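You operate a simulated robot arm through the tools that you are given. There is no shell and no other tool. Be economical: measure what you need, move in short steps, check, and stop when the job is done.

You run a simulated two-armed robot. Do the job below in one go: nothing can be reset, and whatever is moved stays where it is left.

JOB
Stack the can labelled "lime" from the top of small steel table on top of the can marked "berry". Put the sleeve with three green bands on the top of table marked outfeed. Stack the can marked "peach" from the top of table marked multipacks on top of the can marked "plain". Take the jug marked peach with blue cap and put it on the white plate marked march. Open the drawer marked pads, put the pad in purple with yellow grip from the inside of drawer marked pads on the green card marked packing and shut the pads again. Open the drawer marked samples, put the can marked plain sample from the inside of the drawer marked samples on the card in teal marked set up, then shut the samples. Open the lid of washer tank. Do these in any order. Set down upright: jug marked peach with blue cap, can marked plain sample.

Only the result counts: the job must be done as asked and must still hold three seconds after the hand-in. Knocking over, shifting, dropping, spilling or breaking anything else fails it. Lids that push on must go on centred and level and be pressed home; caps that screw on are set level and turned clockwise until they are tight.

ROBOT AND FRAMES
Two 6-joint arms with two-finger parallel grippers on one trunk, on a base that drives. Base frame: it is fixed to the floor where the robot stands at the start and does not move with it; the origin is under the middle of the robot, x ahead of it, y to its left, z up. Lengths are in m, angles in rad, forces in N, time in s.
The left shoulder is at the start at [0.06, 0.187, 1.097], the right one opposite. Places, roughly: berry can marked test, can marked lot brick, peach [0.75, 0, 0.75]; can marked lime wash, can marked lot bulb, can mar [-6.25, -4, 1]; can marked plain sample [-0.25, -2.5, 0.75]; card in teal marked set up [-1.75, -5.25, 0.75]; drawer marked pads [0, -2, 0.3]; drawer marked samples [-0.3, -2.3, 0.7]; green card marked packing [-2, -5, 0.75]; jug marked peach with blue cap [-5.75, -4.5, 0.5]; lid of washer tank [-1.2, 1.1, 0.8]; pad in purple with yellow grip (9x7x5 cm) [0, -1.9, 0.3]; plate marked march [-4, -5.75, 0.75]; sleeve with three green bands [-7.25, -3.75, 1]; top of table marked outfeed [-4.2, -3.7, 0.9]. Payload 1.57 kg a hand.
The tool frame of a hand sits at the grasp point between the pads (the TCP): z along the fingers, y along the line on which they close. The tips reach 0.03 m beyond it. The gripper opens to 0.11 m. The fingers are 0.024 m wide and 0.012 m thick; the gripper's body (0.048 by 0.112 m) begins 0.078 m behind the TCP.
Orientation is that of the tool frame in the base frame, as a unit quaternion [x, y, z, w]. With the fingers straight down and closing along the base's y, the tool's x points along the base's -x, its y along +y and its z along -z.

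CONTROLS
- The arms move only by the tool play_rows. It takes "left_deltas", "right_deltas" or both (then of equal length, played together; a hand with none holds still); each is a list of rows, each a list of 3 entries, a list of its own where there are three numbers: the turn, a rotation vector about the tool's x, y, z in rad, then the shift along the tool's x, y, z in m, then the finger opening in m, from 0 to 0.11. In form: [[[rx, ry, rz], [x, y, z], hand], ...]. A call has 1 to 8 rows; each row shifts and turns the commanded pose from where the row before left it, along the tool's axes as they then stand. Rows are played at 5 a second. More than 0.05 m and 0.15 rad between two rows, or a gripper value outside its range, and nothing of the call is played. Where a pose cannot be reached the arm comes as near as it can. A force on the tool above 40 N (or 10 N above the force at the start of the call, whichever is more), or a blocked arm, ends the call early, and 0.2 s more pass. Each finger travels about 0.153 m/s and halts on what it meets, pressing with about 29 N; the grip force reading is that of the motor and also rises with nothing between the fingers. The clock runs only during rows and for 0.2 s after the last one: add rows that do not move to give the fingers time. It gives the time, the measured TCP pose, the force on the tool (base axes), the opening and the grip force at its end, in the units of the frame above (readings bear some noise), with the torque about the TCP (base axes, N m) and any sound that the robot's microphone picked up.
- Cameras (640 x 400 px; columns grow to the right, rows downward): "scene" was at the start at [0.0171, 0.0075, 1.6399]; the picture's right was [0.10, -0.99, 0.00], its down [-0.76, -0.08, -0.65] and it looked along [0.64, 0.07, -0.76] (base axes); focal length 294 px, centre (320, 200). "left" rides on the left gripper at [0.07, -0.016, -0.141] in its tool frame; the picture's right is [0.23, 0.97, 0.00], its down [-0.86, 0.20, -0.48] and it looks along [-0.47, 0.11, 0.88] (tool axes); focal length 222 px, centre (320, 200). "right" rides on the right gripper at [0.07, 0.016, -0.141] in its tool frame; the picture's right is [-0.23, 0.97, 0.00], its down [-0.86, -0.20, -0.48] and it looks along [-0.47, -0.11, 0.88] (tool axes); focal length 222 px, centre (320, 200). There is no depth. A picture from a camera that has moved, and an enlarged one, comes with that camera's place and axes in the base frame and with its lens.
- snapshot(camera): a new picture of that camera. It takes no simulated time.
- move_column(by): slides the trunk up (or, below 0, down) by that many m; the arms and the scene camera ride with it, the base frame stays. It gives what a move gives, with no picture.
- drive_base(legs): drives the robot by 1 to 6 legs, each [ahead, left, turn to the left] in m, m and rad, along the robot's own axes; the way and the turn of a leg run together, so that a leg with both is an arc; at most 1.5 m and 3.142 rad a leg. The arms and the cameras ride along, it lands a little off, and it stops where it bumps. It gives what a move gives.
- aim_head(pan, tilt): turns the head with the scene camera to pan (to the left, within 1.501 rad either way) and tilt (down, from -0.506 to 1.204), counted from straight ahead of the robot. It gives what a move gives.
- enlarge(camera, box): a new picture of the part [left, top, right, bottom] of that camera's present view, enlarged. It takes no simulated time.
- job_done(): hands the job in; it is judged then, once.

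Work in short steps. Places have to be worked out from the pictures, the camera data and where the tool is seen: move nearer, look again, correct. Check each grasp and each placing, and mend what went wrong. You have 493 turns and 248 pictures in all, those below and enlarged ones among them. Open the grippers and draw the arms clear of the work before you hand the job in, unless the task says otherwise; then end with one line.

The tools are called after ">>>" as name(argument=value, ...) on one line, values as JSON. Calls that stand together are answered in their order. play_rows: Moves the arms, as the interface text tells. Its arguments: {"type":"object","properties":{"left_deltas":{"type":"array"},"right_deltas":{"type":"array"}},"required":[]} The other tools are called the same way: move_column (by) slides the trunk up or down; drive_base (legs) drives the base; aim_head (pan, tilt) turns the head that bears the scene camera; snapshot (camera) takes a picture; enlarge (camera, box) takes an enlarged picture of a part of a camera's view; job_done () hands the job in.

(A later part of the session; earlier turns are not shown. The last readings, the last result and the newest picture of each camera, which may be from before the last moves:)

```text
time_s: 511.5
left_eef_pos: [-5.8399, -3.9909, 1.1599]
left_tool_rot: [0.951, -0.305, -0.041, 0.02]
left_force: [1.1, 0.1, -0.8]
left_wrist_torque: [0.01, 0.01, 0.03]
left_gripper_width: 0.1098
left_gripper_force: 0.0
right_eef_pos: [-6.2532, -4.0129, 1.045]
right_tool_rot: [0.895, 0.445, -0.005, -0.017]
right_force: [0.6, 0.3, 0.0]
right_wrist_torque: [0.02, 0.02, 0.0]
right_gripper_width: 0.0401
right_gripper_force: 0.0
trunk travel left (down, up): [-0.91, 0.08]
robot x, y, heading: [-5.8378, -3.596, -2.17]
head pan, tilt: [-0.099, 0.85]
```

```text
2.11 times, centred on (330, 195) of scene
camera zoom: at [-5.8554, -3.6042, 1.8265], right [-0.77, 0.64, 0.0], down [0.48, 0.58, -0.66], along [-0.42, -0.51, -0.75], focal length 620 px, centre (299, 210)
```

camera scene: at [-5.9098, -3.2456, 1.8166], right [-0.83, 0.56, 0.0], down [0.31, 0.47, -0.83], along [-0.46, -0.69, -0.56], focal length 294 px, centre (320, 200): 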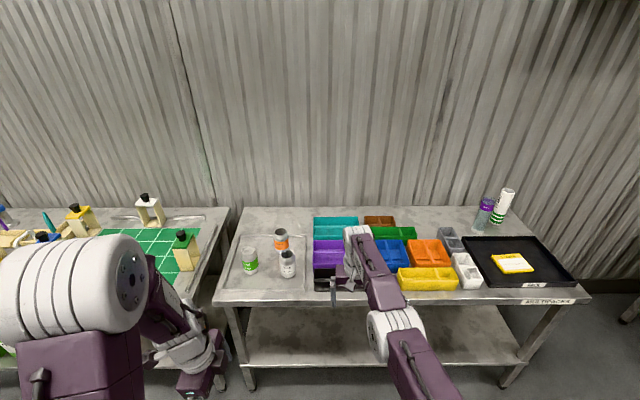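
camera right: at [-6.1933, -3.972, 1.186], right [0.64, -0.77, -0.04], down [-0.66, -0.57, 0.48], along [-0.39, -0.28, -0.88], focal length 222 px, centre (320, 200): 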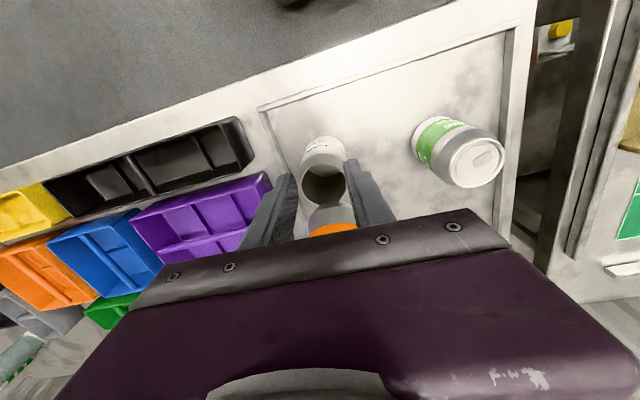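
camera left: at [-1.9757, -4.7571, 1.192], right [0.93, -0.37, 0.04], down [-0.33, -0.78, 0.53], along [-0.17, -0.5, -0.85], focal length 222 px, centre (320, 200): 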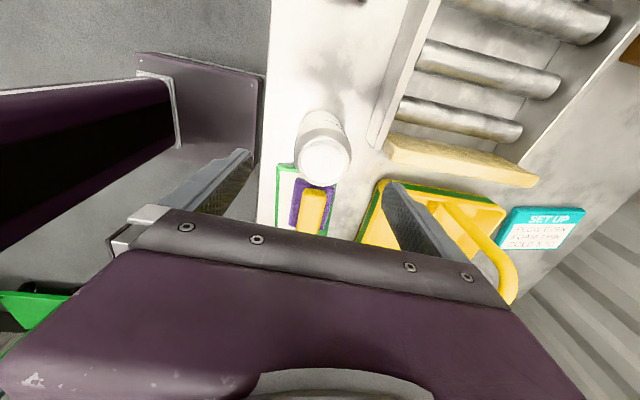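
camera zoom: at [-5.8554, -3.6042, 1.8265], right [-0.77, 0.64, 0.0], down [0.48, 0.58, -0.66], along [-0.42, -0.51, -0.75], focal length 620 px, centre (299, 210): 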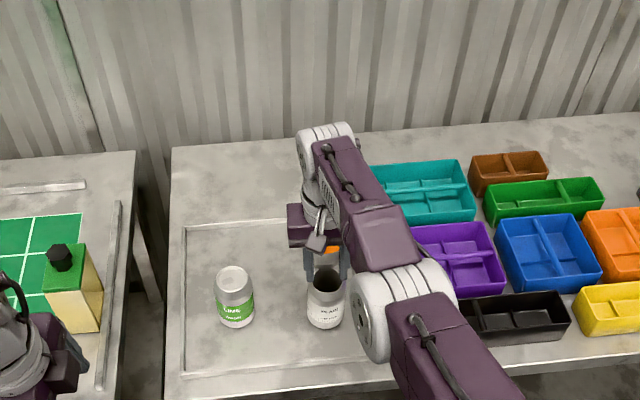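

It seems to stand upright just behind the plain can. Open, raise and check.

>>> play_rows(right_deltas=[[[0, 0, 0], [0, 0, 0], 0.06], [[0, 0, 0], [0, 0, 0], 0.1], [[0, 0, 0], [0, 0, 0], 0.1]])

>>> move_column(by=0.078)

>>> snapshot(camera="right")

>>> enlarge(camera="scene", box=[260, 140, 400, 290])

```text
time_s: 512.3
left_eef_pos: [-5.8392, -3.9899, 1.1599]
left_tool_rot: [0.952, -0.304, -0.042, 0.018]
left_force: [-0.6, -0.3, 0.3]
left_wrist_torque: [-0.01, 0.0, 0.03]
left_gripper_width: 0.1098
left_gripper_force: 0.1
right_eef_pos: [-6.2532, -4.0138, 1.046]
right_tool_rot: [0.896, 0.444, -0.004, -0.017]
right_force: [0.6, 1.1, 0.5]
right_wrist_torque: [-0.01, 0.01, 0.01]
right_gripper_width: 0.0999
right_gripper_force: 0.1
trunk travel left (down, up): [-0.91, 0.08]
robot x, y, heading: [-5.8394, -3.5929, -2.17]
head pan, tilt: [-0.099, 0.85]
```

```text
time_s: 513.4
left_eef_pos: [-5.8404, -3.9885, 1.2385]
left_tool_rot: [0.951, -0.305, -0.042, 0.019]
left_force: [0.3, -0.8, -0.4]
left_wrist_torque: [0.01, -0.01, 0.0]
left_gripper_width: 0.1098
left_gripper_force: 0.0
right_eef_pos: [-6.2543, -4.0131, 1.1239]
right_tool_rot: [0.895, 0.445, -0.005, -0.017]
right_force: [-1.1, -1.2, 0.5]
right_wrist_torque: [0.04, 0.0, -0.01]
right_gripper_width: 0.1001
right_gripper_force: 0.1
trunk travel left (down, up): [-0.988, 0.002]
robot x, y, heading: [-5.8383, -3.5918, -2.164]
head pan, tilt: [-0.099, 0.85]
```

```text
62 pictures are left
camera right: at [-6.1935, -3.9722, 1.2646], right [0.64, -0.77, -0.04], down [-0.66, -0.57, 0.48], along [-0.39, -0.28, -0.88], focal length 222 px, centre (320, 200)
```

right: 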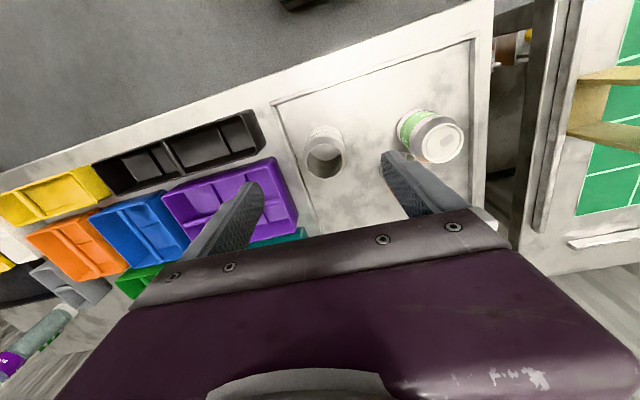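

```text
2.67 times, centred on (330, 215) of scene
camera zoom: at [-5.8557, -3.6043, 1.9046], right [-0.77, 0.64, 0.0], down [0.48, 0.58, -0.66], along [-0.42, -0.51, -0.75], focal length 785 px, centre (293, 160)
```

zoom: 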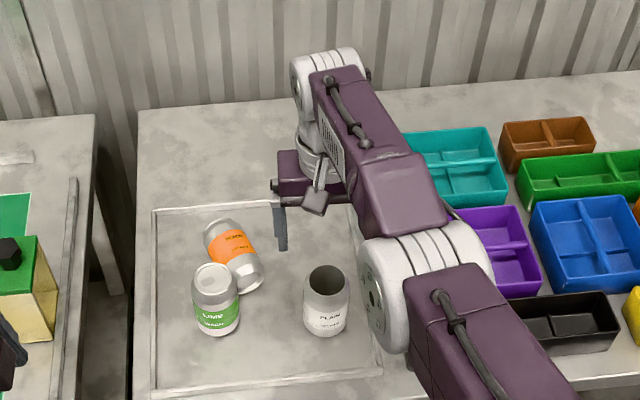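

The peach fell and lies on its side behind LIME (nothing else moved). It lies with its open end away from me, so I can grip it across, then pitch the hand forward to stand it up. First yaw the hand 0.44 left and move above it.

>>> play_rows(right_deltas=[[[0, 0, -0.11], [0, 0, 0], 0.1], [[0, 0, -0.11], [0, 0, 0], 0.1], [[0, 0, -0.11], [0, 0, 0], 0.1], [[0, 0, -0.11], [0, 0, 0], 0.1]])

>>> drive_base(legs=[[0, 0.12, 0], [0.12, 0, 0]])

>>> snapshot(camera="right")

>>> enlarge(camera="scene", box=[240, 120, 400, 280])

```text
time_s: 514.4
left_eef_pos: [-5.841, -3.9902, 1.2396]
left_tool_rot: [0.951, -0.304, -0.042, 0.021]
left_force: [0.2, 0.5, -1.1]
left_wrist_torque: [-0.01, 0.01, 0.0]
left_gripper_width: 0.1101
left_gripper_force: 0.1
right_eef_pos: [-6.2537, -4.0142, 1.1247]
right_tool_rot: [0.777, 0.63, -0.001, -0.017]
right_force: [-0.1, 0.9, -0.3]
right_wrist_torque: [-0.01, 0.0, -0.02]
right_gripper_width: 0.0999
right_gripper_force: 0.0
trunk travel left (down, up): [-0.988, 0.002]
robot x, y, heading: [-5.8399, -3.593, -2.166]
head pan, tilt: [-0.099, 0.85]
```

```text
time_s: 516.5
left_eef_pos: [-5.803, -4.1522, 1.24]
left_tool_rot: [0.951, -0.305, -0.044, 0.021]
left_force: [0.3, 0.7, -0.4]
left_wrist_torque: [-0.03, 0.02, -0.02]
left_gripper_width: 0.1098
left_gripper_force: 0.0
right_eef_pos: [-6.2175, -4.1756, 1.1275]
right_tool_rot: [0.777, 0.629, -0.003, -0.018]
right_force: [0.4, 1.2, 0.6]
right_wrist_torque: [-0.01, 0.07, -0.03]
right_gripper_width: 0.1001
right_gripper_force: 0.0
trunk travel left (down, up): [-0.988, 0.002]
robot x, y, heading: [-5.8096, -3.7578, -2.171]
head pan, tilt: [-0.099, 0.85]
```

```text
60 pictures are left
camera right: at [-6.1811, -4.1151, 1.2684], right [0.9, -0.42, -0.03], down [-0.36, -0.81, 0.47], along [-0.23, -0.41, -0.88], focal length 222 px, centre (320, 200)
```

right: 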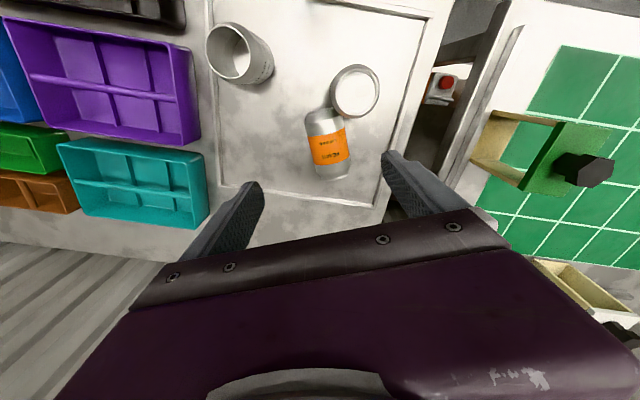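

```text
2.50 times, centred on (320, 200) of scene
camera zoom: at [-5.8161, -3.7647, 1.9048], right [-0.77, 0.64, 0.0], down [0.48, 0.57, -0.66], along [-0.43, -0.51, -0.75], focal length 736 px, centre (320, 200)
```

zoom: 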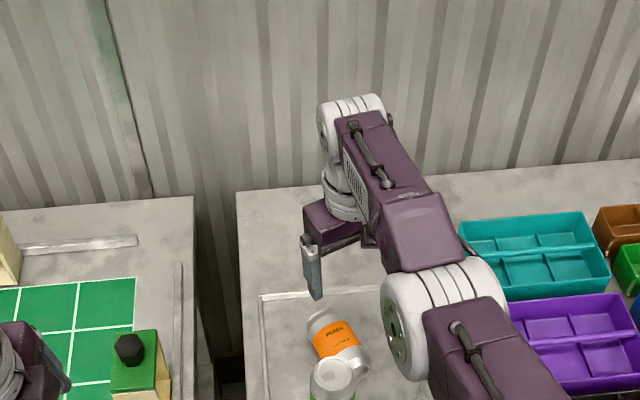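

Hand axis matches the can's axis. Shift 2.5 cm along it, lower with the column and arm.

>>> drive_base(legs=[[0.023, 0.0096, 0]])

>>> move_column(by=-0.15)

>>> snapshot(camera="right")

```text
time_s: 517.3
left_eef_pos: [-5.8109, -4.1751, 1.2404]
left_tool_rot: [0.951, -0.304, -0.042, 0.021]
left_force: [-0.3, 0.3, 0.6]
left_wrist_torque: [-0.08, 0.01, 0.03]
left_gripper_width: 0.1098
left_gripper_force: 0.2
right_eef_pos: [-6.2242, -4.1999, 1.1262]
right_tool_rot: [0.777, 0.629, -0.003, -0.016]
right_force: [0.9, 0.7, 0.6]
right_wrist_torque: [-0.04, 0.02, 0.01]
right_gripper_width: 0.0998
right_gripper_force: 0.1
trunk travel left (down, up): [-0.988, 0.002]
robot x, y, heading: [-5.81, -3.7844, -2.164]
head pan, tilt: [-0.099, 0.85]
```

```text
time_s: 519.0
left_eef_pos: [-5.8115, -4.181, 1.0894]
left_tool_rot: [0.951, -0.304, -0.042, 0.019]
left_force: [0.9, 0.0, -0.3]
left_wrist_torque: [0.0, -0.01, -0.03]
left_gripper_width: 0.1101
left_gripper_force: 0.1
right_eef_pos: [-6.2245, -4.202, 0.975]
right_tool_rot: [0.777, 0.629, -0.002, -0.018]
right_force: [-0.4, -0.9, 0.4]
right_wrist_torque: [0.01, -0.02, -0.02]
right_gripper_width: 0.1002
right_gripper_force: 0.1
trunk travel left (down, up): [-0.838, 0.152]
robot x, y, heading: [-5.8123, -3.7835, -2.172]
head pan, tilt: [-0.099, 0.85]
```

```text
58 pictures are left
camera right: at [-6.1898, -4.1426, 1.1161], right [0.9, -0.42, -0.03], down [-0.36, -0.81, 0.47], along [-0.22, -0.41, -0.88], focal length 222 px, centre (320, 200)
```

right: 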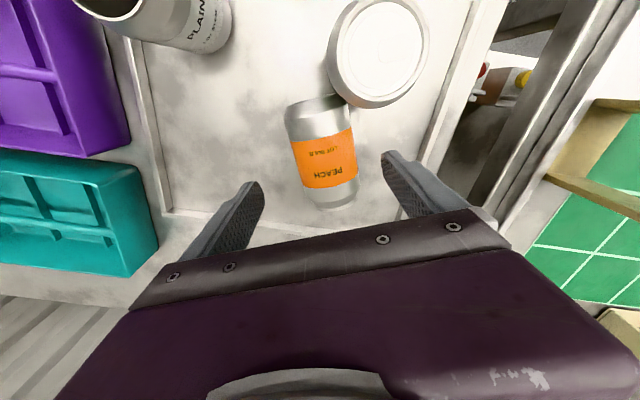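

Good. Lower 6 cm by column and close.

>>> move_column(by=-0.062)

>>> play_rows(right_deltas=[[[0, 0, 0], [0, 0, 0], 0.08], [[0, 0, 0], [0, 0, 0], 0.06], [[0, 0, 0], [0, 0, 0], 0.045], [[0, 0, 0], [0, 0, 0], 0.045], [[0, 0, 0], [0, 0, 0], 0.045]])

>>> snapshot(camera="right")

```text
time_s: 520.1
left_eef_pos: [-5.8114, -4.1801, 1.0272]
left_tool_rot: [0.951, -0.304, -0.042, 0.019]
left_force: [-0.3, -1.1, 0.8]
left_wrist_torque: [0.01, 0.02, 0.02]
left_gripper_width: 0.1101
left_gripper_force: 0.1
right_eef_pos: [-6.2253, -4.2036, 0.9124]
right_tool_rot: [0.777, 0.629, 0.0, -0.018]
right_force: [0.0, -0.5, 0.2]
right_wrist_torque: [0.01, 0.02, 0.0]
right_gripper_width: 0.1003
right_gripper_force: 0.1
trunk travel left (down, up): [-0.776, 0.214]
robot x, y, heading: [-5.8106, -3.7813, -2.165]
head pan, tilt: [-0.099, 0.85]
```

```text
time_s: 521.3
left_eef_pos: [-5.8116, -4.1794, 1.0266]
left_tool_rot: [0.951, -0.304, -0.042, 0.018]
left_force: [0.1, -0.5, 0.0]
left_wrist_torque: [-0.01, 0.01, -0.02]
left_gripper_width: 0.1098
left_gripper_force: 0.1
right_eef_pos: [-6.2241, -4.2046, 0.9124]
right_tool_rot: [0.777, 0.629, -0.001, -0.017]
right_force: [-0.3, 0.0, -0.2]
right_wrist_torque: [0.01, 0.0, 0.0]
right_gripper_width: 0.0616
right_gripper_force: 29.4
trunk travel left (down, up): [-0.776, 0.214]
robot x, y, heading: [-5.8108, -3.7845, -2.166]
head pan, tilt: [-0.099, 0.85]
```

```text
57 pictures are left
camera right: at [-6.1899, -4.1427, 1.054], right [0.9, -0.42, -0.03], down [-0.36, -0.81, 0.47], along [-0.22, -0.41, -0.88], focal length 222 px, centre (320, 200)
```

right: 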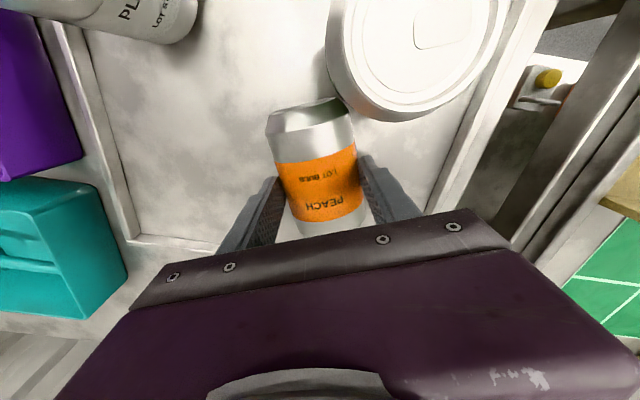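

Gripped across at 61.6 mm. Lift by column and back away, then pitch the hand to horizontal so the can stands up.

>>> move_column(by=0.2)

>>> drive_base(legs=[[-0.35, 0, 0]])

>>> play_rows(right_deltas=[[[0, -0.14, 0], [-0.02, 0, 0], 0.045], [[0, -0.14, 0], [-0.02, 0, 0], 0.045], [[0, -0.14, 0], [-0.02, 0, 0], 0.045], [[0, -0.14, 0], [-0.02, 0, 0], 0.045], [[0, -0.14, 0], [-0.02, 0, 0], 0.045], [[0, -0.14, 0], [0, 0, 0.02], 0.045], [[0, -0.14, 0], [0, 0, 0.02], 0.045], [[0, -0.14, 0], [0, 0, 0.02], 0.045]])

>>> play_rows(right_deltas=[[[0, -0.14, 0], [0, 0, 0.01], 0.045], [[0, -0.14, 0], [0, 0, 0.01], 0.045], [[0, -0.14, 0], [0, 0, 0], 0.045], [[0, -0.03, 0], [0, 0, 0], 0.045], [[0, 0, 0], [0, 0, 0], 0.045]])

>>> snapshot(camera="scene")

```text
time_s: 523.4
left_eef_pos: [-5.8123, -4.1787, 1.2273]
left_tool_rot: [0.951, -0.304, -0.042, 0.019]
left_force: [0.3, -0.7, 0.3]
left_wrist_torque: [0.02, 0.01, -0.02]
left_gripper_width: 0.1099
left_gripper_force: 0.1
right_eef_pos: [-6.2256, -4.2032, 1.1135]
right_tool_rot: [0.777, 0.629, 0.0, -0.017]
right_force: [0.3, 0.7, -0.6]
right_wrist_torque: [0.01, 0.01, 0.03]
right_gripper_width: 0.062
right_gripper_force: 28.8
trunk travel left (down, up): [-0.976, 0.014]
robot x, y, heading: [-5.8119, -3.7856, -2.166]
head pan, tilt: [-0.099, 0.85]
```

```text
time_s: 525.7
left_eef_pos: [-5.6177, -3.8951, 1.2263]
left_tool_rot: [0.951, -0.305, -0.041, 0.018]
left_force: [-0.8, -0.6, -0.2]
left_wrist_torque: [0.04, -0.05, 0.02]
left_gripper_width: 0.1099
left_gripper_force: 0.0
right_eef_pos: [-6.0315, -3.919, 1.1111]
right_tool_rot: [0.777, 0.63, 0.0, -0.019]
right_force: [-0.2, -0.5, -0.7]
right_wrist_torque: [0.03, -0.01, 0.01]
right_gripper_width: 0.0618
right_gripper_force: 28.8
trunk travel left (down, up): [-0.976, 0.014]
robot x, y, heading: [-5.6112, -3.4934, -2.168]
head pan, tilt: [-0.099, 0.85]
```

```text
time_s: 527.5
left_eef_pos: [-5.6174, -3.8936, 1.228]
left_tool_rot: [0.951, -0.305, -0.042, 0.019]
left_force: [0.2, 1.3, -0.1]
left_wrist_torque: [-0.03, 0.0, 0.01]
left_gripper_width: 0.1101
left_gripper_force: 0.1
right_eef_pos: [-6.0816, -4.0765, 1.1005]
right_tool_rot: [0.671, 0.562, -0.376, 0.305]
right_force: [0.4, 0.2, -0.3]
right_wrist_torque: [0.01, -0.02, -0.02]
right_gripper_width: 0.0613
right_gripper_force: 28.6
right hand out of reach, approached as far as the arm can: row 1, 2, 3, 4, 5, 7, 8
trunk travel left (down, up): [-0.976, 0.014]
robot x, y, heading: [-5.6131, -3.4933, -2.17]
head pan, tilt: [-0.099, 0.85]
```

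```text
time_s: 528.7
left_eef_pos: [-5.6168, -3.8923, 1.2262]
left_tool_rot: [0.951, -0.304, -0.042, 0.018]
left_force: [0.3, 0.4, -0.2]
left_wrist_torque: [-0.01, 0.01, 0.04]
left_gripper_width: 0.1101
left_gripper_force: 0.1
right_eef_pos: [-6.0948, -4.0524, 1.121]
right_tool_rot: [0.571, 0.479, -0.517, 0.421]
right_force: [0.1, 0.3, 0.2]
right_wrist_torque: [-0.02, -0.02, 0.01]
right_gripper_width: 0.0614
right_gripper_force: 29.3
right hand out of reach, approached as far as the arm can: row 1, 2, 3, 4
trunk travel left (down, up): [-0.976, 0.014]
robot x, y, heading: [-5.6195, -3.4953, -2.165]
head pan, tilt: [-0.099, 0.85]
```

```text
56 pictures are left
camera scene: at [-5.6324, -3.5066, 1.8927], right [-0.77, 0.64, 0.0], down [0.48, 0.58, -0.66], along [-0.42, -0.51, -0.75], focal length 294 px, centre (320, 200)
```

scene: 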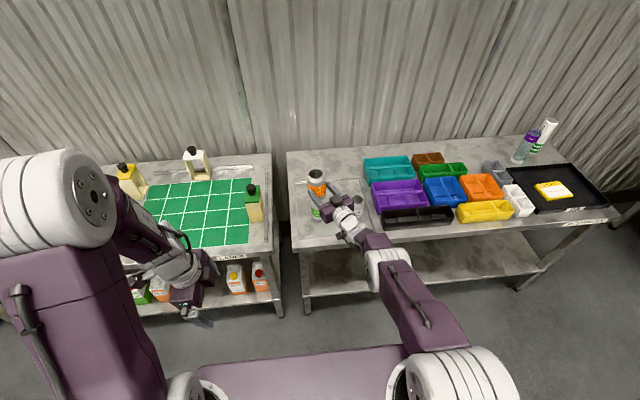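

Can is nearly upright (6° off). Finish the pitch.

>>> play_rows(right_deltas=[[[0, -0.06, 0], [0, 0, -0.01], 0.045], [[0, -0.06, 0], [0, 0, 0], 0.045], [[0, 0, 0], [0, 0, 0], 0.045]])

>>> enlarge(camera="scene", box=[270, 140, 430, 280])

```text
time_s: 529.5
left_eef_pos: [-5.6182, -3.8924, 1.2267]
left_tool_rot: [0.952, -0.304, -0.043, 0.019]
left_force: [0.5, 0.1, -0.6]
left_wrist_torque: [-0.02, 0.02, -0.01]
left_gripper_width: 0.1099
left_gripper_force: 0.0
right_eef_pos: [-6.0922, -4.0358, 1.1265]
right_tool_rot: [-0.538, -0.454, 0.549, -0.451]
right_force: [0.0, -0.3, -0.2]
right_wrist_torque: [0.0, 0.0, 0.02]
right_gripper_width: 0.0612
right_gripper_force: 29.1
right hand out of reach, approached as far as the arm can: row 2
trunk travel left (down, up): [-0.976, 0.014]
robot x, y, heading: [-5.6142, -3.4968, -2.164]
head pan, tilt: [-0.099, 0.85]
```

```text
2.86 times, centred on (350, 210) of scene
camera zoom: at [-5.6321, -3.5069, 1.8927], right [-0.77, 0.64, 0.0], down [0.48, 0.58, -0.66], along [-0.42, -0.51, -0.75], focal length 842 px, centre (234, 171)
```

zoom: 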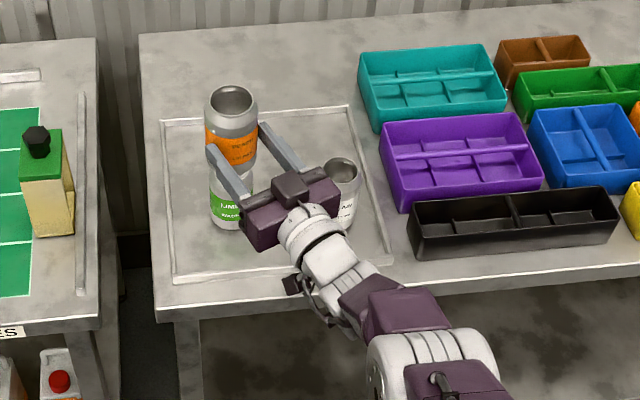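

The can is upright and level. Move it over the plain can: right 0.15, ahead 0.085.

>>> drive_base(legs=[[0.0, -0.15, 0], [0.08, 0, 0]])

>>> enlarge(camera="scene", box=[290, 120, 410, 260])

>>> snapshot(camera="right")

```text
time_s: 531.5
left_eef_pos: [-5.7773, -3.8687, 1.229]
left_tool_rot: [0.952, -0.303, -0.044, 0.022]
left_force: [0.7, 0.6, 0.4]
left_wrist_torque: [-0.05, 0.05, 0.01]
left_gripper_width: 0.1101
left_gripper_force: 0.1
right_eef_pos: [-6.2542, -4.0146, 1.133]
right_tool_rot: [-0.536, -0.453, 0.552, -0.451]
right_force: [0.4, 0.8, 0.2]
right_wrist_torque: [0.06, -0.04, -0.02]
right_gripper_width: 0.0614
right_gripper_force: 29.0
trunk travel left (down, up): [-0.976, 0.014]
robot x, y, heading: [-5.785, -3.479, -2.163]
head pan, tilt: [-0.099, 0.85]
```

```text
2.86 times, centred on (350, 190) of scene
camera zoom: at [-5.7902, -3.4789, 1.8928], right [-0.77, 0.64, 0.0], down [0.48, 0.57, -0.67], along [-0.43, -0.51, -0.75], focal length 842 px, centre (234, 229)
```

zoom: 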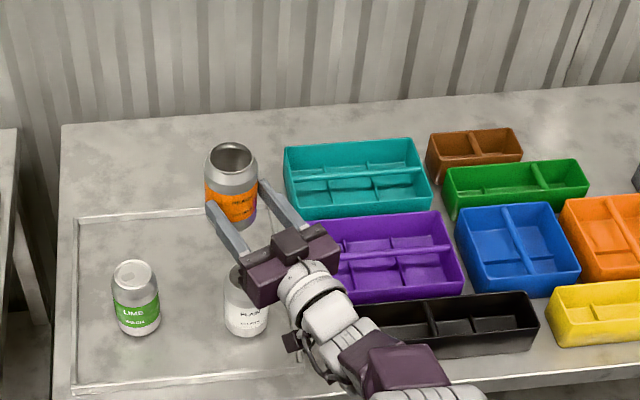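

```text
53 pictures are left
camera right: at [-6.2125, -3.8783, 1.0601], right [0.96, -0.18, 0.21], down [-0.09, 0.52, 0.85], along [-0.26, -0.84, 0.48], focal length 222 px, centre (320, 200)
```

right: 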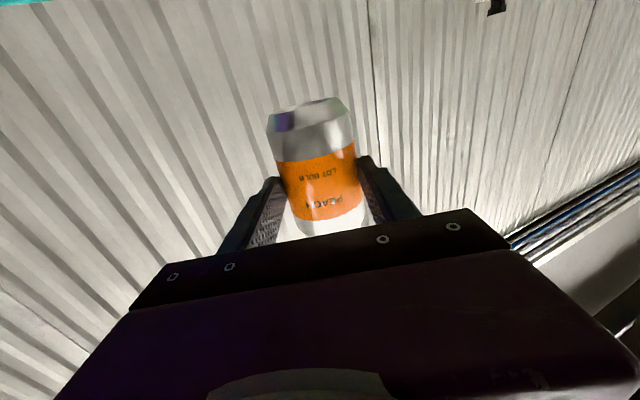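

Correct by −1.2 cm ahead, 1.6 cm right, then lower 6 cm and compare directly.

>>> drive_base(legs=[[-0.012, -0.0164, 0]])

>>> move_column(by=-0.065)

>>> enlarge(camera="scene", box=[290, 150, 370, 250])

>>> snapshot(camera="right")

```text
time_s: 532.3
left_eef_pos: [-5.7888, -3.8614, 1.2268]
left_tool_rot: [0.951, -0.304, -0.045, 0.017]
left_force: [-0.1, -0.7, -1.2]
left_wrist_torque: [0.05, 0.0, -0.01]
left_gripper_width: 0.11
left_gripper_force: 0.1
right_eef_pos: [-6.2644, -4.0044, 1.1244]
right_tool_rot: [-0.539, -0.456, 0.548, -0.449]
right_force: [-0.2, -0.7, -0.5]
right_wrist_torque: [0.01, 0.02, -0.01]
right_gripper_width: 0.0611
right_gripper_force: 29.1
trunk travel left (down, up): [-0.976, 0.014]
robot x, y, heading: [-5.7915, -3.4572, -2.165]
head pan, tilt: [-0.099, 0.85]
```

```text
time_s: 533.4
left_eef_pos: [-5.7891, -3.8544, 1.1625]
left_tool_rot: [0.952, -0.303, -0.042, 0.02]
left_force: [-0.1, 0.2, 0.3]
left_wrist_torque: [-0.01, 0.0, 0.0]
left_gripper_width: 0.11
left_gripper_force: 0.2
right_eef_pos: [-6.2671, -3.9981, 1.063]
right_tool_rot: [-0.538, -0.453, 0.549, -0.451]
right_force: [-0.1, 0.4, -0.4]
right_wrist_torque: [0.04, -0.03, 0.01]
right_gripper_width: 0.061
right_gripper_force: 29.1
trunk travel left (down, up): [-0.911, 0.079]
robot x, y, heading: [-5.7881, -3.4621, -2.169]
head pan, tilt: [-0.099, 0.85]
```

```text
4.00 times, centred on (330, 200) of scene
camera zoom: at [-5.8061, -3.4674, 1.8277], right [-0.77, 0.64, 0.0], down [0.48, 0.58, -0.66], along [-0.42, -0.51, -0.75], focal length 1178 px, centre (280, 200)
```

zoom: 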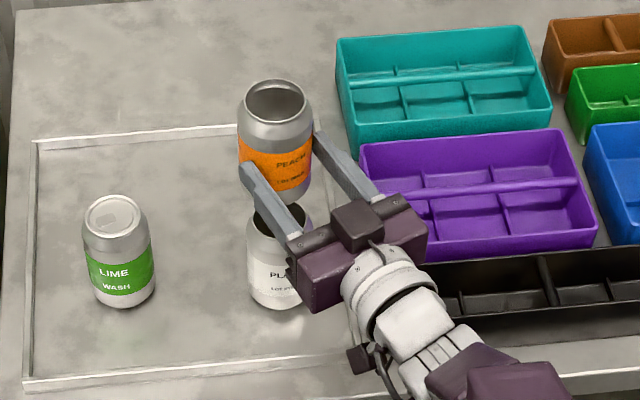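

```text
51 pictures are left
camera right: at [-6.2239, -3.8634, 0.9911], right [0.96, -0.18, 0.21], down [-0.1, 0.51, 0.85], along [-0.26, -0.84, 0.48], focal length 222 px, centre (320, 200)
```

right: 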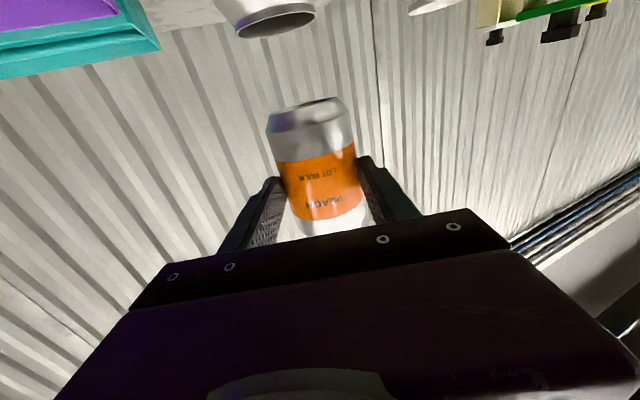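

Both estimates say: move back ~1.6 cm and right ~0.5 cm. Apply, lower 3 cm, and compare.

>>> drive_base(legs=[[-0.0165, -0.005, 0]])

>>> move_column(by=-0.02)

>>> enlarge(camera="scene", box=[290, 150, 370, 250])

>>> snapshot(camera="right")

```text
time_s: 534.1
left_eef_pos: [-5.7861, -3.8443, 1.1599]
left_tool_rot: [0.952, -0.303, -0.042, 0.017]
left_force: [0.1, -0.8, -0.5]
left_wrist_torque: [0.05, -0.06, -0.01]
left_gripper_width: 0.11
left_gripper_force: 0.1
right_eef_pos: [-6.2625, -3.9879, 1.0598]
right_tool_rot: [-0.539, -0.454, 0.548, -0.449]
right_force: [0.4, 0.1, -0.3]
right_wrist_torque: [-0.04, -0.01, 0.01]
right_gripper_width: 0.061
right_gripper_force: 29.1
trunk travel left (down, up): [-0.911, 0.079]
robot x, y, heading: [-5.7872, -3.4418, -2.165]
head pan, tilt: [-0.099, 0.85]
```

```text
time_s: 534.8
left_eef_pos: [-5.7854, -3.8403, 1.1404]
left_tool_rot: [0.952, -0.303, -0.043, 0.018]
left_force: [0.2, -0.6, -1.2]
left_wrist_torque: [0.03, -0.02, 0.02]
left_gripper_width: 0.1099
left_gripper_force: 0.0
right_eef_pos: [-6.2619, -3.9859, 1.0411]
right_tool_rot: [-0.539, -0.454, 0.548, -0.45]
right_force: [0.5, -0.4, -0.3]
right_wrist_torque: [-0.01, -0.02, 0.01]
right_gripper_width: 0.0613
right_gripper_force: 29.1
trunk travel left (down, up): [-0.891, 0.099]
robot x, y, heading: [-5.7836, -3.4417, -2.169]
head pan, tilt: [-0.099, 0.85]
```

```text
4.00 times, centred on (330, 200) of scene
camera zoom: at [-5.8022, -3.4568, 1.8076], right [-0.77, 0.64, 0.0], down [0.48, 0.58, -0.66], along [-0.42, -0.51, -0.75], focal length 1178 px, centre (280, 200)
```

zoom: 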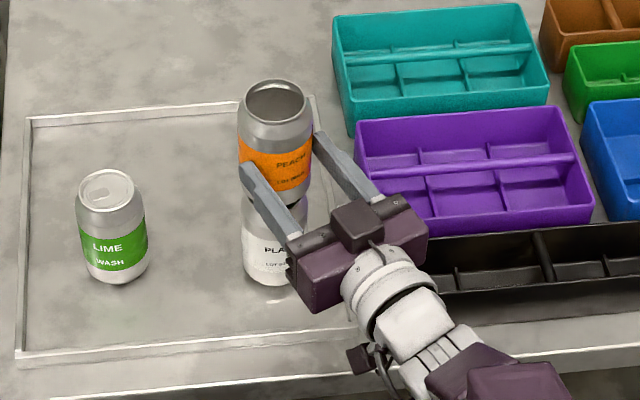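

```text
49 pictures are left
camera right: at [-6.2193, -3.8499, 0.9693], right [0.96, -0.18, 0.21], down [-0.1, 0.51, 0.85], along [-0.26, -0.84, 0.47], focal length 222 px, centre (320, 200)
```

right: 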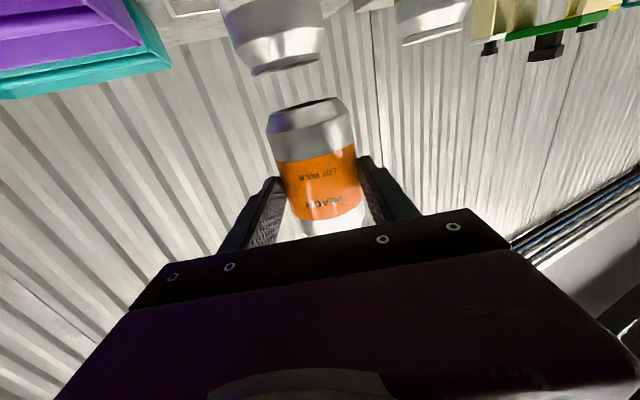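

Now it's consistent: the tray is lower (z≈0.845) and the can sits at the fingertips; the plain can is 2.6 cm ahead and 0.6 cm right of the peach axis. Correct.

>>> drive_base(legs=[[0.0265, -0.006, 0]])

>>> enlarge(camera="scene", box=[300, 150, 350, 230])

>>> enlarge(camera="right", box=[200, 0, 440, 250])

```text
time_s: 535.6
left_eef_pos: [-5.7999, -3.8538, 1.1428]
left_tool_rot: [0.952, -0.303, -0.044, 0.022]
left_force: [0.0, -0.6, -0.2]
left_wrist_torque: [-0.08, 0.03, 0.01]
left_gripper_width: 0.1101
left_gripper_force: 0.1
right_eef_pos: [-6.2758, -3.9987, 1.0461]
right_tool_rot: [-0.536, -0.453, 0.552, -0.451]
right_force: [0.3, 0.0, 0.1]
right_wrist_torque: [0.03, 0.01, -0.05]
right_gripper_width: 0.0612
right_gripper_force: 29.6
trunk travel left (down, up): [-0.891, 0.099]
robot x, y, heading: [-5.8055, -3.4616, -2.163]
head pan, tilt: [-0.099, 0.85]
```

```text
5.00 times, centred on (325, 190) of scene
camera zoom: at [-5.813, -3.4644, 1.8078], right [-0.77, 0.64, 0.0], down [0.48, 0.57, -0.66], along [-0.43, -0.51, -0.75], focal length 1473 px, centre (295, 250)
```

zoom: 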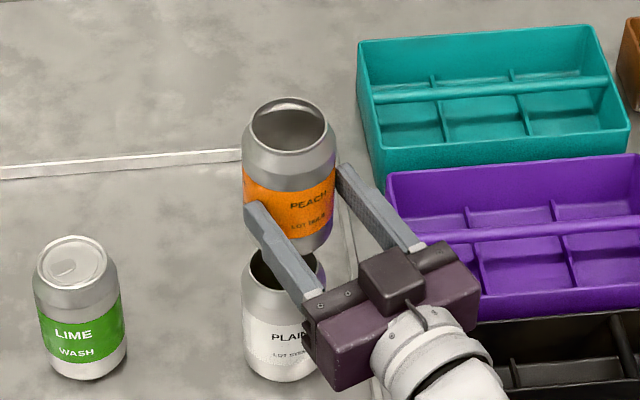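

```text
1.60 times, centred on (320, 125) of right
camera zoom: at [-6.2344, -3.863, 0.9743], right [0.96, -0.17, 0.21], down [-0.09, 0.52, 0.85], along [-0.26, -0.84, 0.48], focal length 355 px, centre (320, 320)
```

zoom: 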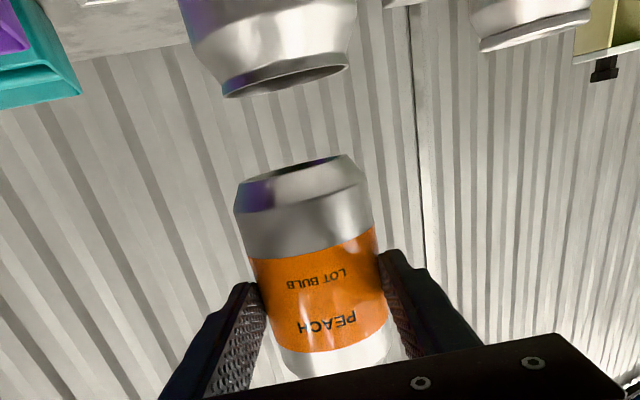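

Coaxial within ~4 mm. Lower carefully in small steps watching force and width.

>>> move_column(by=-0.012)

>>> enlarge(camera="right", box=[200, 0, 440, 250])

>>> enlarge(camera="scene", box=[300, 150, 350, 230])

```text
time_s: 536.2
left_eef_pos: [-5.8037, -3.8571, 1.1308]
left_tool_rot: [0.952, -0.303, -0.043, 0.02]
left_force: [-0.5, -0.5, 0.7]
left_wrist_torque: [-0.01, 0.02, -0.05]
left_gripper_width: 0.11
left_gripper_force: 0.2
right_eef_pos: [-6.2789, -4.0019, 1.0319]
right_tool_rot: [-0.537, -0.454, 0.55, -0.451]
right_force: [1.0, -0.4, 0.9]
right_wrist_torque: [0.01, 0.01, 0.02]
right_gripper_width: 0.061
right_gripper_force: 29.0
trunk travel left (down, up): [-0.879, 0.111]
robot x, y, heading: [-5.8026, -3.46, -2.167]
head pan, tilt: [-0.099, 0.85]
```

```text
1.60 times, centred on (320, 125) of right
camera zoom: at [-6.237, -3.8656, 0.9597], right [0.96, -0.18, 0.21], down [-0.09, 0.51, 0.85], along [-0.26, -0.84, 0.48], focal length 355 px, centre (320, 320)
```

zoom: 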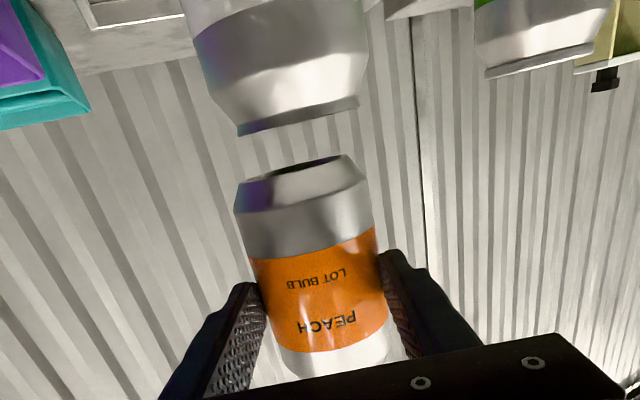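

```text
5.00 times, centred on (325, 190) of scene
camera zoom: at [-5.8181, -3.4696, 1.7957], right [-0.77, 0.64, 0.0], down [0.48, 0.58, -0.66], along [-0.42, -0.51, -0.75], focal length 1473 px, centre (295, 250)
```

zoom: 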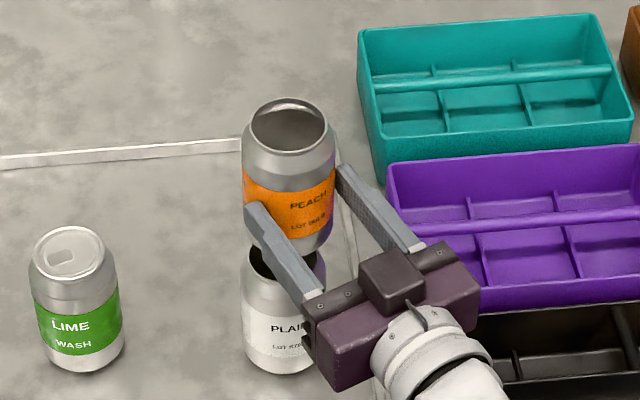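

Small correction: 6 mm back, 4 mm left, then lower 8 mm.

>>> drive_base(legs=[[-0.006, 0.004, 0]])

>>> move_column(by=-0.008)

>>> enlarge(camera="right", box=[200, 0, 440, 250])

>>> enlarge(camera="scene", box=[300, 150, 350, 230])

```text
time_s: 537.0
left_eef_pos: [-5.8005, -3.8546, 1.1309]
left_tool_rot: [0.952, -0.304, -0.041, 0.019]
left_force: [0.2, 0.4, 0.6]
left_wrist_torque: [0.01, -0.01, -0.02]
left_gripper_width: 0.1101
left_gripper_force: 0.1
right_eef_pos: [-6.2753, -4.001, 1.0284]
right_tool_rot: [-0.54, -0.452, 0.548, -0.45]
right_force: [-0.1, 0.3, -0.9]
right_wrist_torque: [-0.02, 0.02, 0.0]
right_gripper_width: 0.061
right_gripper_force: 29.0
trunk travel left (down, up): [-0.879, 0.111]
robot x, y, heading: [-5.7968, -3.4598, -2.166]
head pan, tilt: [-0.099, 0.85]
```

```text
time_s: 537.5
left_eef_pos: [-5.7985, -3.8549, 1.1208]
left_tool_rot: [0.952, -0.304, -0.042, 0.019]
left_force: [-0.7, 0.6, -0.1]
left_wrist_torque: [-0.02, 0.0, -0.01]
left_gripper_width: 0.1098
left_gripper_force: 0.0
right_eef_pos: [-6.2746, -3.9997, 1.0218]
right_tool_rot: [-0.538, -0.454, 0.55, -0.45]
right_force: [0.3, -0.1, -0.1]
right_wrist_torque: [0.0, 0.04, -0.02]
right_gripper_width: 0.0611
right_gripper_force: 28.6
trunk travel left (down, up): [-0.871, 0.119]
robot x, y, heading: [-5.8004, -3.4565, -2.17]
head pan, tilt: [-0.099, 0.85]
```

```text
1.60 times, centred on (320, 125) of right
camera zoom: at [-6.2321, -3.8643, 0.95], right [0.96, -0.18, 0.21], down [-0.1, 0.51, 0.85], along [-0.26, -0.84, 0.48], focal length 355 px, centre (320, 320)
```

zoom: 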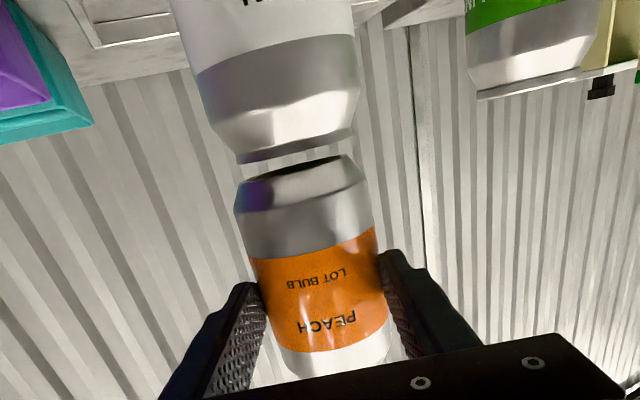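

```text
5.00 times, centred on (325, 190) of scene
camera zoom: at [-5.815, -3.4698, 1.7876], right [-0.77, 0.64, 0.0], down [0.48, 0.58, -0.66], along [-0.42, -0.51, -0.75], focal length 1473 px, centre (295, 250)
```

zoom: 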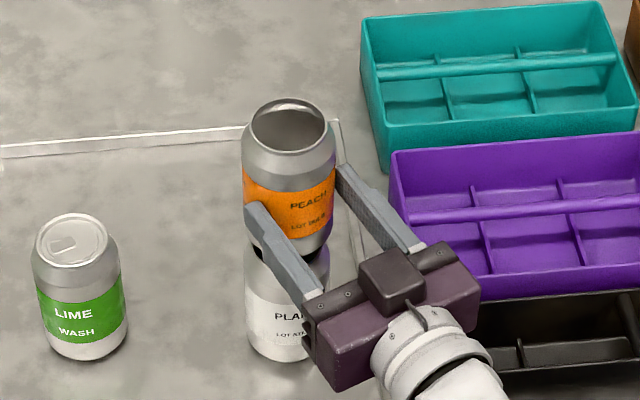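

Nearly touching and aligned. Lower 4 mm at a time.

>>> move_column(by=-0.004)

>>> move_column(by=-0.003)

>>> enlarge(camera="right", box=[200, 0, 440, 250])

```text
time_s: 538.1
left_eef_pos: [-5.7976, -3.8556, 1.1172]
left_tool_rot: [0.952, -0.304, -0.042, 0.019]
left_force: [-0.2, 0.3, 0.3]
left_wrist_torque: [-0.01, 0.01, -0.02]
left_gripper_width: 0.1102
left_gripper_force: 0.2
right_eef_pos: [-6.2742, -4.0003, 1.0182]
right_tool_rot: [-0.538, -0.454, 0.549, -0.451]
right_force: [-0.6, 0.8, -0.4]
right_wrist_torque: [0.04, 0.01, 0.03]
right_gripper_width: 0.0607
right_gripper_force: 28.8
trunk travel left (down, up): [-0.867, 0.123]
robot x, y, heading: [-5.7996, -3.4602, -2.164]
head pan, tilt: [-0.099, 0.85]
```

```text
time_s: 538.6
left_eef_pos: [-5.7975, -3.8554, 1.1154]
left_tool_rot: [0.952, -0.303, -0.042, 0.018]
left_force: [-0.2, 0.0, -0.4]
left_wrist_torque: [0.06, -0.02, -0.02]
left_gripper_width: 0.11
left_gripper_force: 0.1
right_eef_pos: [-6.2733, -4.0003, 1.0148]
right_tool_rot: [-0.538, -0.454, 0.548, -0.451]
right_force: [0.0, 0.5, -1.3]
right_wrist_torque: [0.0, 0.0, 0.0]
right_gripper_width: 0.0609
right_gripper_force: 29.6
trunk travel left (down, up): [-0.864, 0.126]
robot x, y, heading: [-5.8011, -3.4581, -2.17]
head pan, tilt: [-0.099, 0.85]
```

```text
1.60 times, centred on (320, 125) of right
camera zoom: at [-6.2317, -3.8642, 0.9433], right [0.96, -0.18, 0.21], down [-0.1, 0.51, 0.85], along [-0.26, -0.84, 0.48], focal length 355 px, centre (320, 320)
```

zoom: 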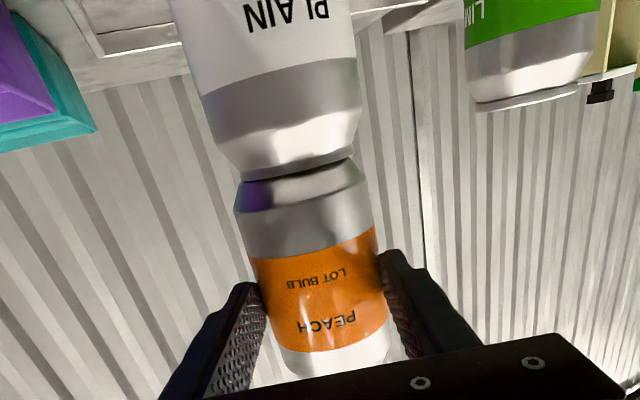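

Practically in contact and coaxial. Lower 2 mm more and release.

>>> move_column(by=-0.002)

>>> enlarge(camera="right", box=[220, 50, 420, 250])

```text
time_s: 539.1
left_eef_pos: [-5.7983, -3.8546, 1.1131]
left_tool_rot: [0.951, -0.304, -0.042, 0.019]
left_force: [0.2, 0.3, 0.9]
left_wrist_torque: [0.0, 0.01, -0.01]
left_gripper_width: 0.1097
left_gripper_force: 0.0
right_eef_pos: [-6.2742, -3.999, 1.0148]
right_tool_rot: [-0.537, -0.453, 0.55, -0.451]
right_force: [0.5, 0.8, 3.8]
right_wrist_torque: [-0.07, -0.01, 0.05]
right_gripper_width: 0.0609
right_gripper_force: 28.9
trunk travel left (down, up): [-0.862, 0.128]
robot x, y, heading: [-5.8009, -3.4569, -2.163]
head pan, tilt: [-0.099, 0.85]
```

```text
2.00 times, centred on (320, 150) of right
camera zoom: at [-6.2316, -3.8641, 0.9424], right [0.96, -0.18, 0.21], down [-0.1, 0.51, 0.85], along [-0.26, -0.84, 0.48], focal length 444 px, centre (320, 300)
```

zoom: 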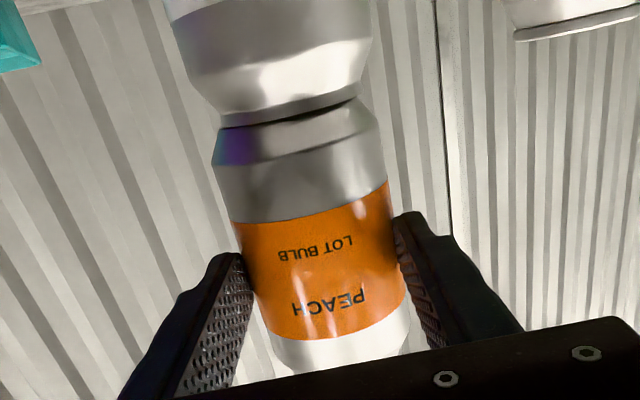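

3.8 N contact, aligned. Open gently and retreat along the finger direction.

>>> play_rows(right_deltas=[[[0, 0, 0], [0, 0, 0], 0.07], [[0, 0, 0], [0, 0, 0], 0.08], [[0, 0, 0], [0, 0, 0], 0.09], [[0, 0, 0], [0, 0, 0], 0.1]])

>>> drive_base(legs=[[-0.137, -0.06, 0]])

>>> enlarge(camera="scene", box=[260, 100, 400, 240])

```text
time_s: 540.1
left_eef_pos: [-5.7987, -3.8558, 1.1135]
left_tool_rot: [0.952, -0.303, -0.041, 0.019]
left_force: [0.3, -0.5, -1.0]
left_wrist_torque: [-0.01, 0.0, -0.01]
left_gripper_width: 0.11
left_gripper_force: 0.1
right_eef_pos: [-6.2738, -4.0005, 1.0126]
right_tool_rot: [-0.538, -0.453, 0.549, -0.45]
right_force: [-0.2, -1.0, 0.3]
right_wrist_torque: [0.01, -0.02, 0.02]
right_gripper_width: 0.0996
right_gripper_force: 0.1
trunk travel left (down, up): [-0.862, 0.128]
robot x, y, heading: [-5.7929, -3.4592, -2.171]
head pan, tilt: [-0.099, 0.85]
```

```text
time_s: 541.5
left_eef_pos: [-5.7715, -3.7113, 1.1118]
left_tool_rot: [0.952, -0.303, -0.042, 0.018]
left_force: [0.4, 0.2, -0.4]
left_wrist_torque: [0.08, 0.0, 0.02]
left_gripper_width: 0.1099
left_gripper_force: 0.0
right_eef_pos: [-6.2475, -3.856, 1.0118]
right_tool_rot: [-0.539, -0.454, 0.548, -0.45]
right_force: [0.0, 0.0, 0.0]
right_wrist_torque: [-0.02, -0.03, 0.0]
right_gripper_width: 0.1002
right_gripper_force: 0.1
trunk travel left (down, up): [-0.862, 0.128]
robot x, y, heading: [-5.7767, -3.3124, -2.167]
head pan, tilt: [-0.099, 0.85]
```

```text
2.86 times, centred on (330, 170) of scene
camera zoom: at [-5.7883, -3.3269, 1.7786], right [-0.77, 0.64, 0.0], down [0.48, 0.58, -0.66], along [-0.42, -0.51, -0.75], focal length 842 px, centre (291, 286)
```

zoom: 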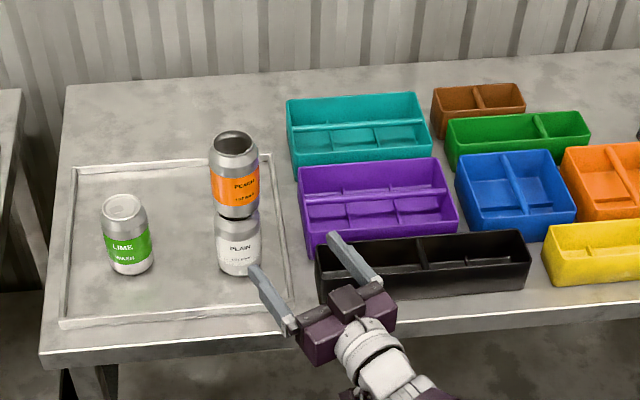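

Peach stands on plain. Next the sleeve "27 MAY" at ≈(-7.37,-3.75). Raise, straighten the right hand's yaw, and move right 1.0 m in front of it.

>>> move_column(by=0.12)

>>> play_rows(right_deltas=[[[0.1, 0, 0], [0, 0, 0], 0.1], [[0.1, 0, 0], [0, 0, 0], 0.1], [[0.1, 0, 0], [0, 0, 0], 0.11], [[0.1, 0, 0], [0, 0, 0], 0.11]])

>>> drive_base(legs=[[-0.05, -1.0, 0.02]])

>>> aim_head(pan=-0.15, tilt=0.65)

>>> snapshot(camera="scene")

```text
time_s: 543.0
left_eef_pos: [-5.7708, -3.7082, 1.2316]
left_tool_rot: [0.952, -0.302, -0.042, 0.02]
left_force: [0.7, -0.6, -0.2]
left_wrist_torque: [0.03, 0.0, 0.05]
left_gripper_width: 0.1102
left_gripper_force: 0.1
right_eef_pos: [-6.2472, -3.853, 1.1341]
right_tool_rot: [-0.538, -0.454, 0.548, -0.451]
right_force: [0.3, 0.6, 0.5]
right_wrist_torque: [0.01, 0.02, 0.0]
right_gripper_width: 0.0999
right_gripper_force: 0.0
trunk travel left (down, up): [-0.982, 0.008]
robot x, y, heading: [-5.7701, -3.3121, -2.162]
head pan, tilt: [-0.099, 0.85]
```

```text
time_s: 544.0
left_eef_pos: [-5.771, -3.7087, 1.2339]
left_tool_rot: [0.952, -0.303, -0.043, 0.02]
left_force: [0.8, 0.0, 0.2]
left_wrist_torque: [0.0, 0.02, 0.0]
left_gripper_width: 0.11
left_gripper_force: 0.0
right_eef_pos: [-6.2584, -3.8454, 1.1333]
right_tool_rot: [-0.566, -0.418, 0.58, -0.41]
right_force: [0.3, 0.3, -0.6]
right_wrist_torque: [0.02, 0.01, 0.01]
right_gripper_width: 0.1098
right_gripper_force: 0.1
right hand out of reach, approached as far as the arm can: row 2, 3, 4
trunk travel left (down, up): [-0.982, 0.008]
robot x, y, heading: [-5.7724, -3.3117, -2.159]
head pan, tilt: [-0.099, 0.85]
```

```text
time_s: 549.2
left_eef_pos: [-6.5714, -3.1181, 1.2319]
left_tool_rot: [0.956, -0.29, -0.042, 0.02]
left_force: [0.8, -0.5, 0.4]
left_wrist_torque: [0.02, 0.03, 0.0]
left_gripper_width: 0.1099
left_gripper_force: 0.1
right_eef_pos: [-7.0546, -3.2683, 1.1346]
right_tool_rot: [-0.56, -0.426, 0.574, -0.418]
right_force: [-0.8, 0.0, -0.4]
right_wrist_torque: [-0.02, 0.04, -0.07]
right_gripper_width: 0.1098
right_gripper_force: 0.0
trunk travel left (down, up): [-0.982, 0.008]
robot x, y, heading: [-6.5853, -2.7197, -2.143]
head pan, tilt: [-0.099, 0.85]
```

```text
time_s: 549.9
left_eef_pos: [-6.5713, -3.1168, 1.2333]
left_tool_rot: [0.956, -0.289, -0.042, 0.019]
left_force: [-0.4, -0.6, -0.1]
left_wrist_torque: [0.0, -0.01, 0.03]
left_gripper_width: 0.11
left_gripper_force: 0.1
right_eef_pos: [-7.0538, -3.2676, 1.1336]
right_tool_rot: [-0.56, -0.426, 0.574, -0.419]
right_force: [0.6, 0.4, 0.8]
right_wrist_torque: [-0.03, -0.02, -0.01]
right_gripper_width: 0.11
right_gripper_force: 0.1
trunk travel left (down, up): [-0.982, 0.008]
robot x, y, heading: [-6.5825, -2.7209, -2.138]
head pan, tilt: [-0.15, 0.649]
```

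```text
39 pictures are left
camera scene: at [-6.6077, -2.7367, 1.9152], right [-0.76, 0.66, 0.0], down [0.4, 0.46, -0.8], along [-0.52, -0.6, -0.61], focal length 294 px, centre (320, 200)
```

scene: 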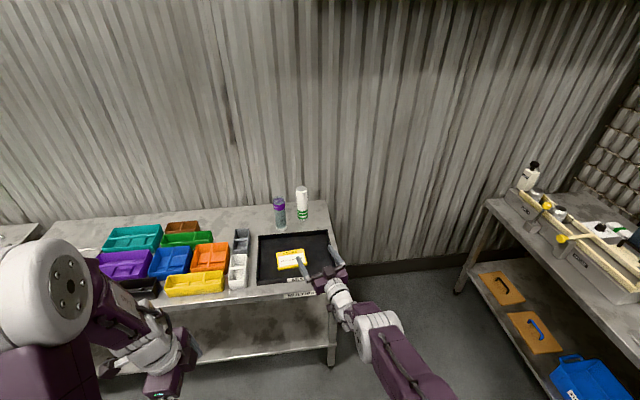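

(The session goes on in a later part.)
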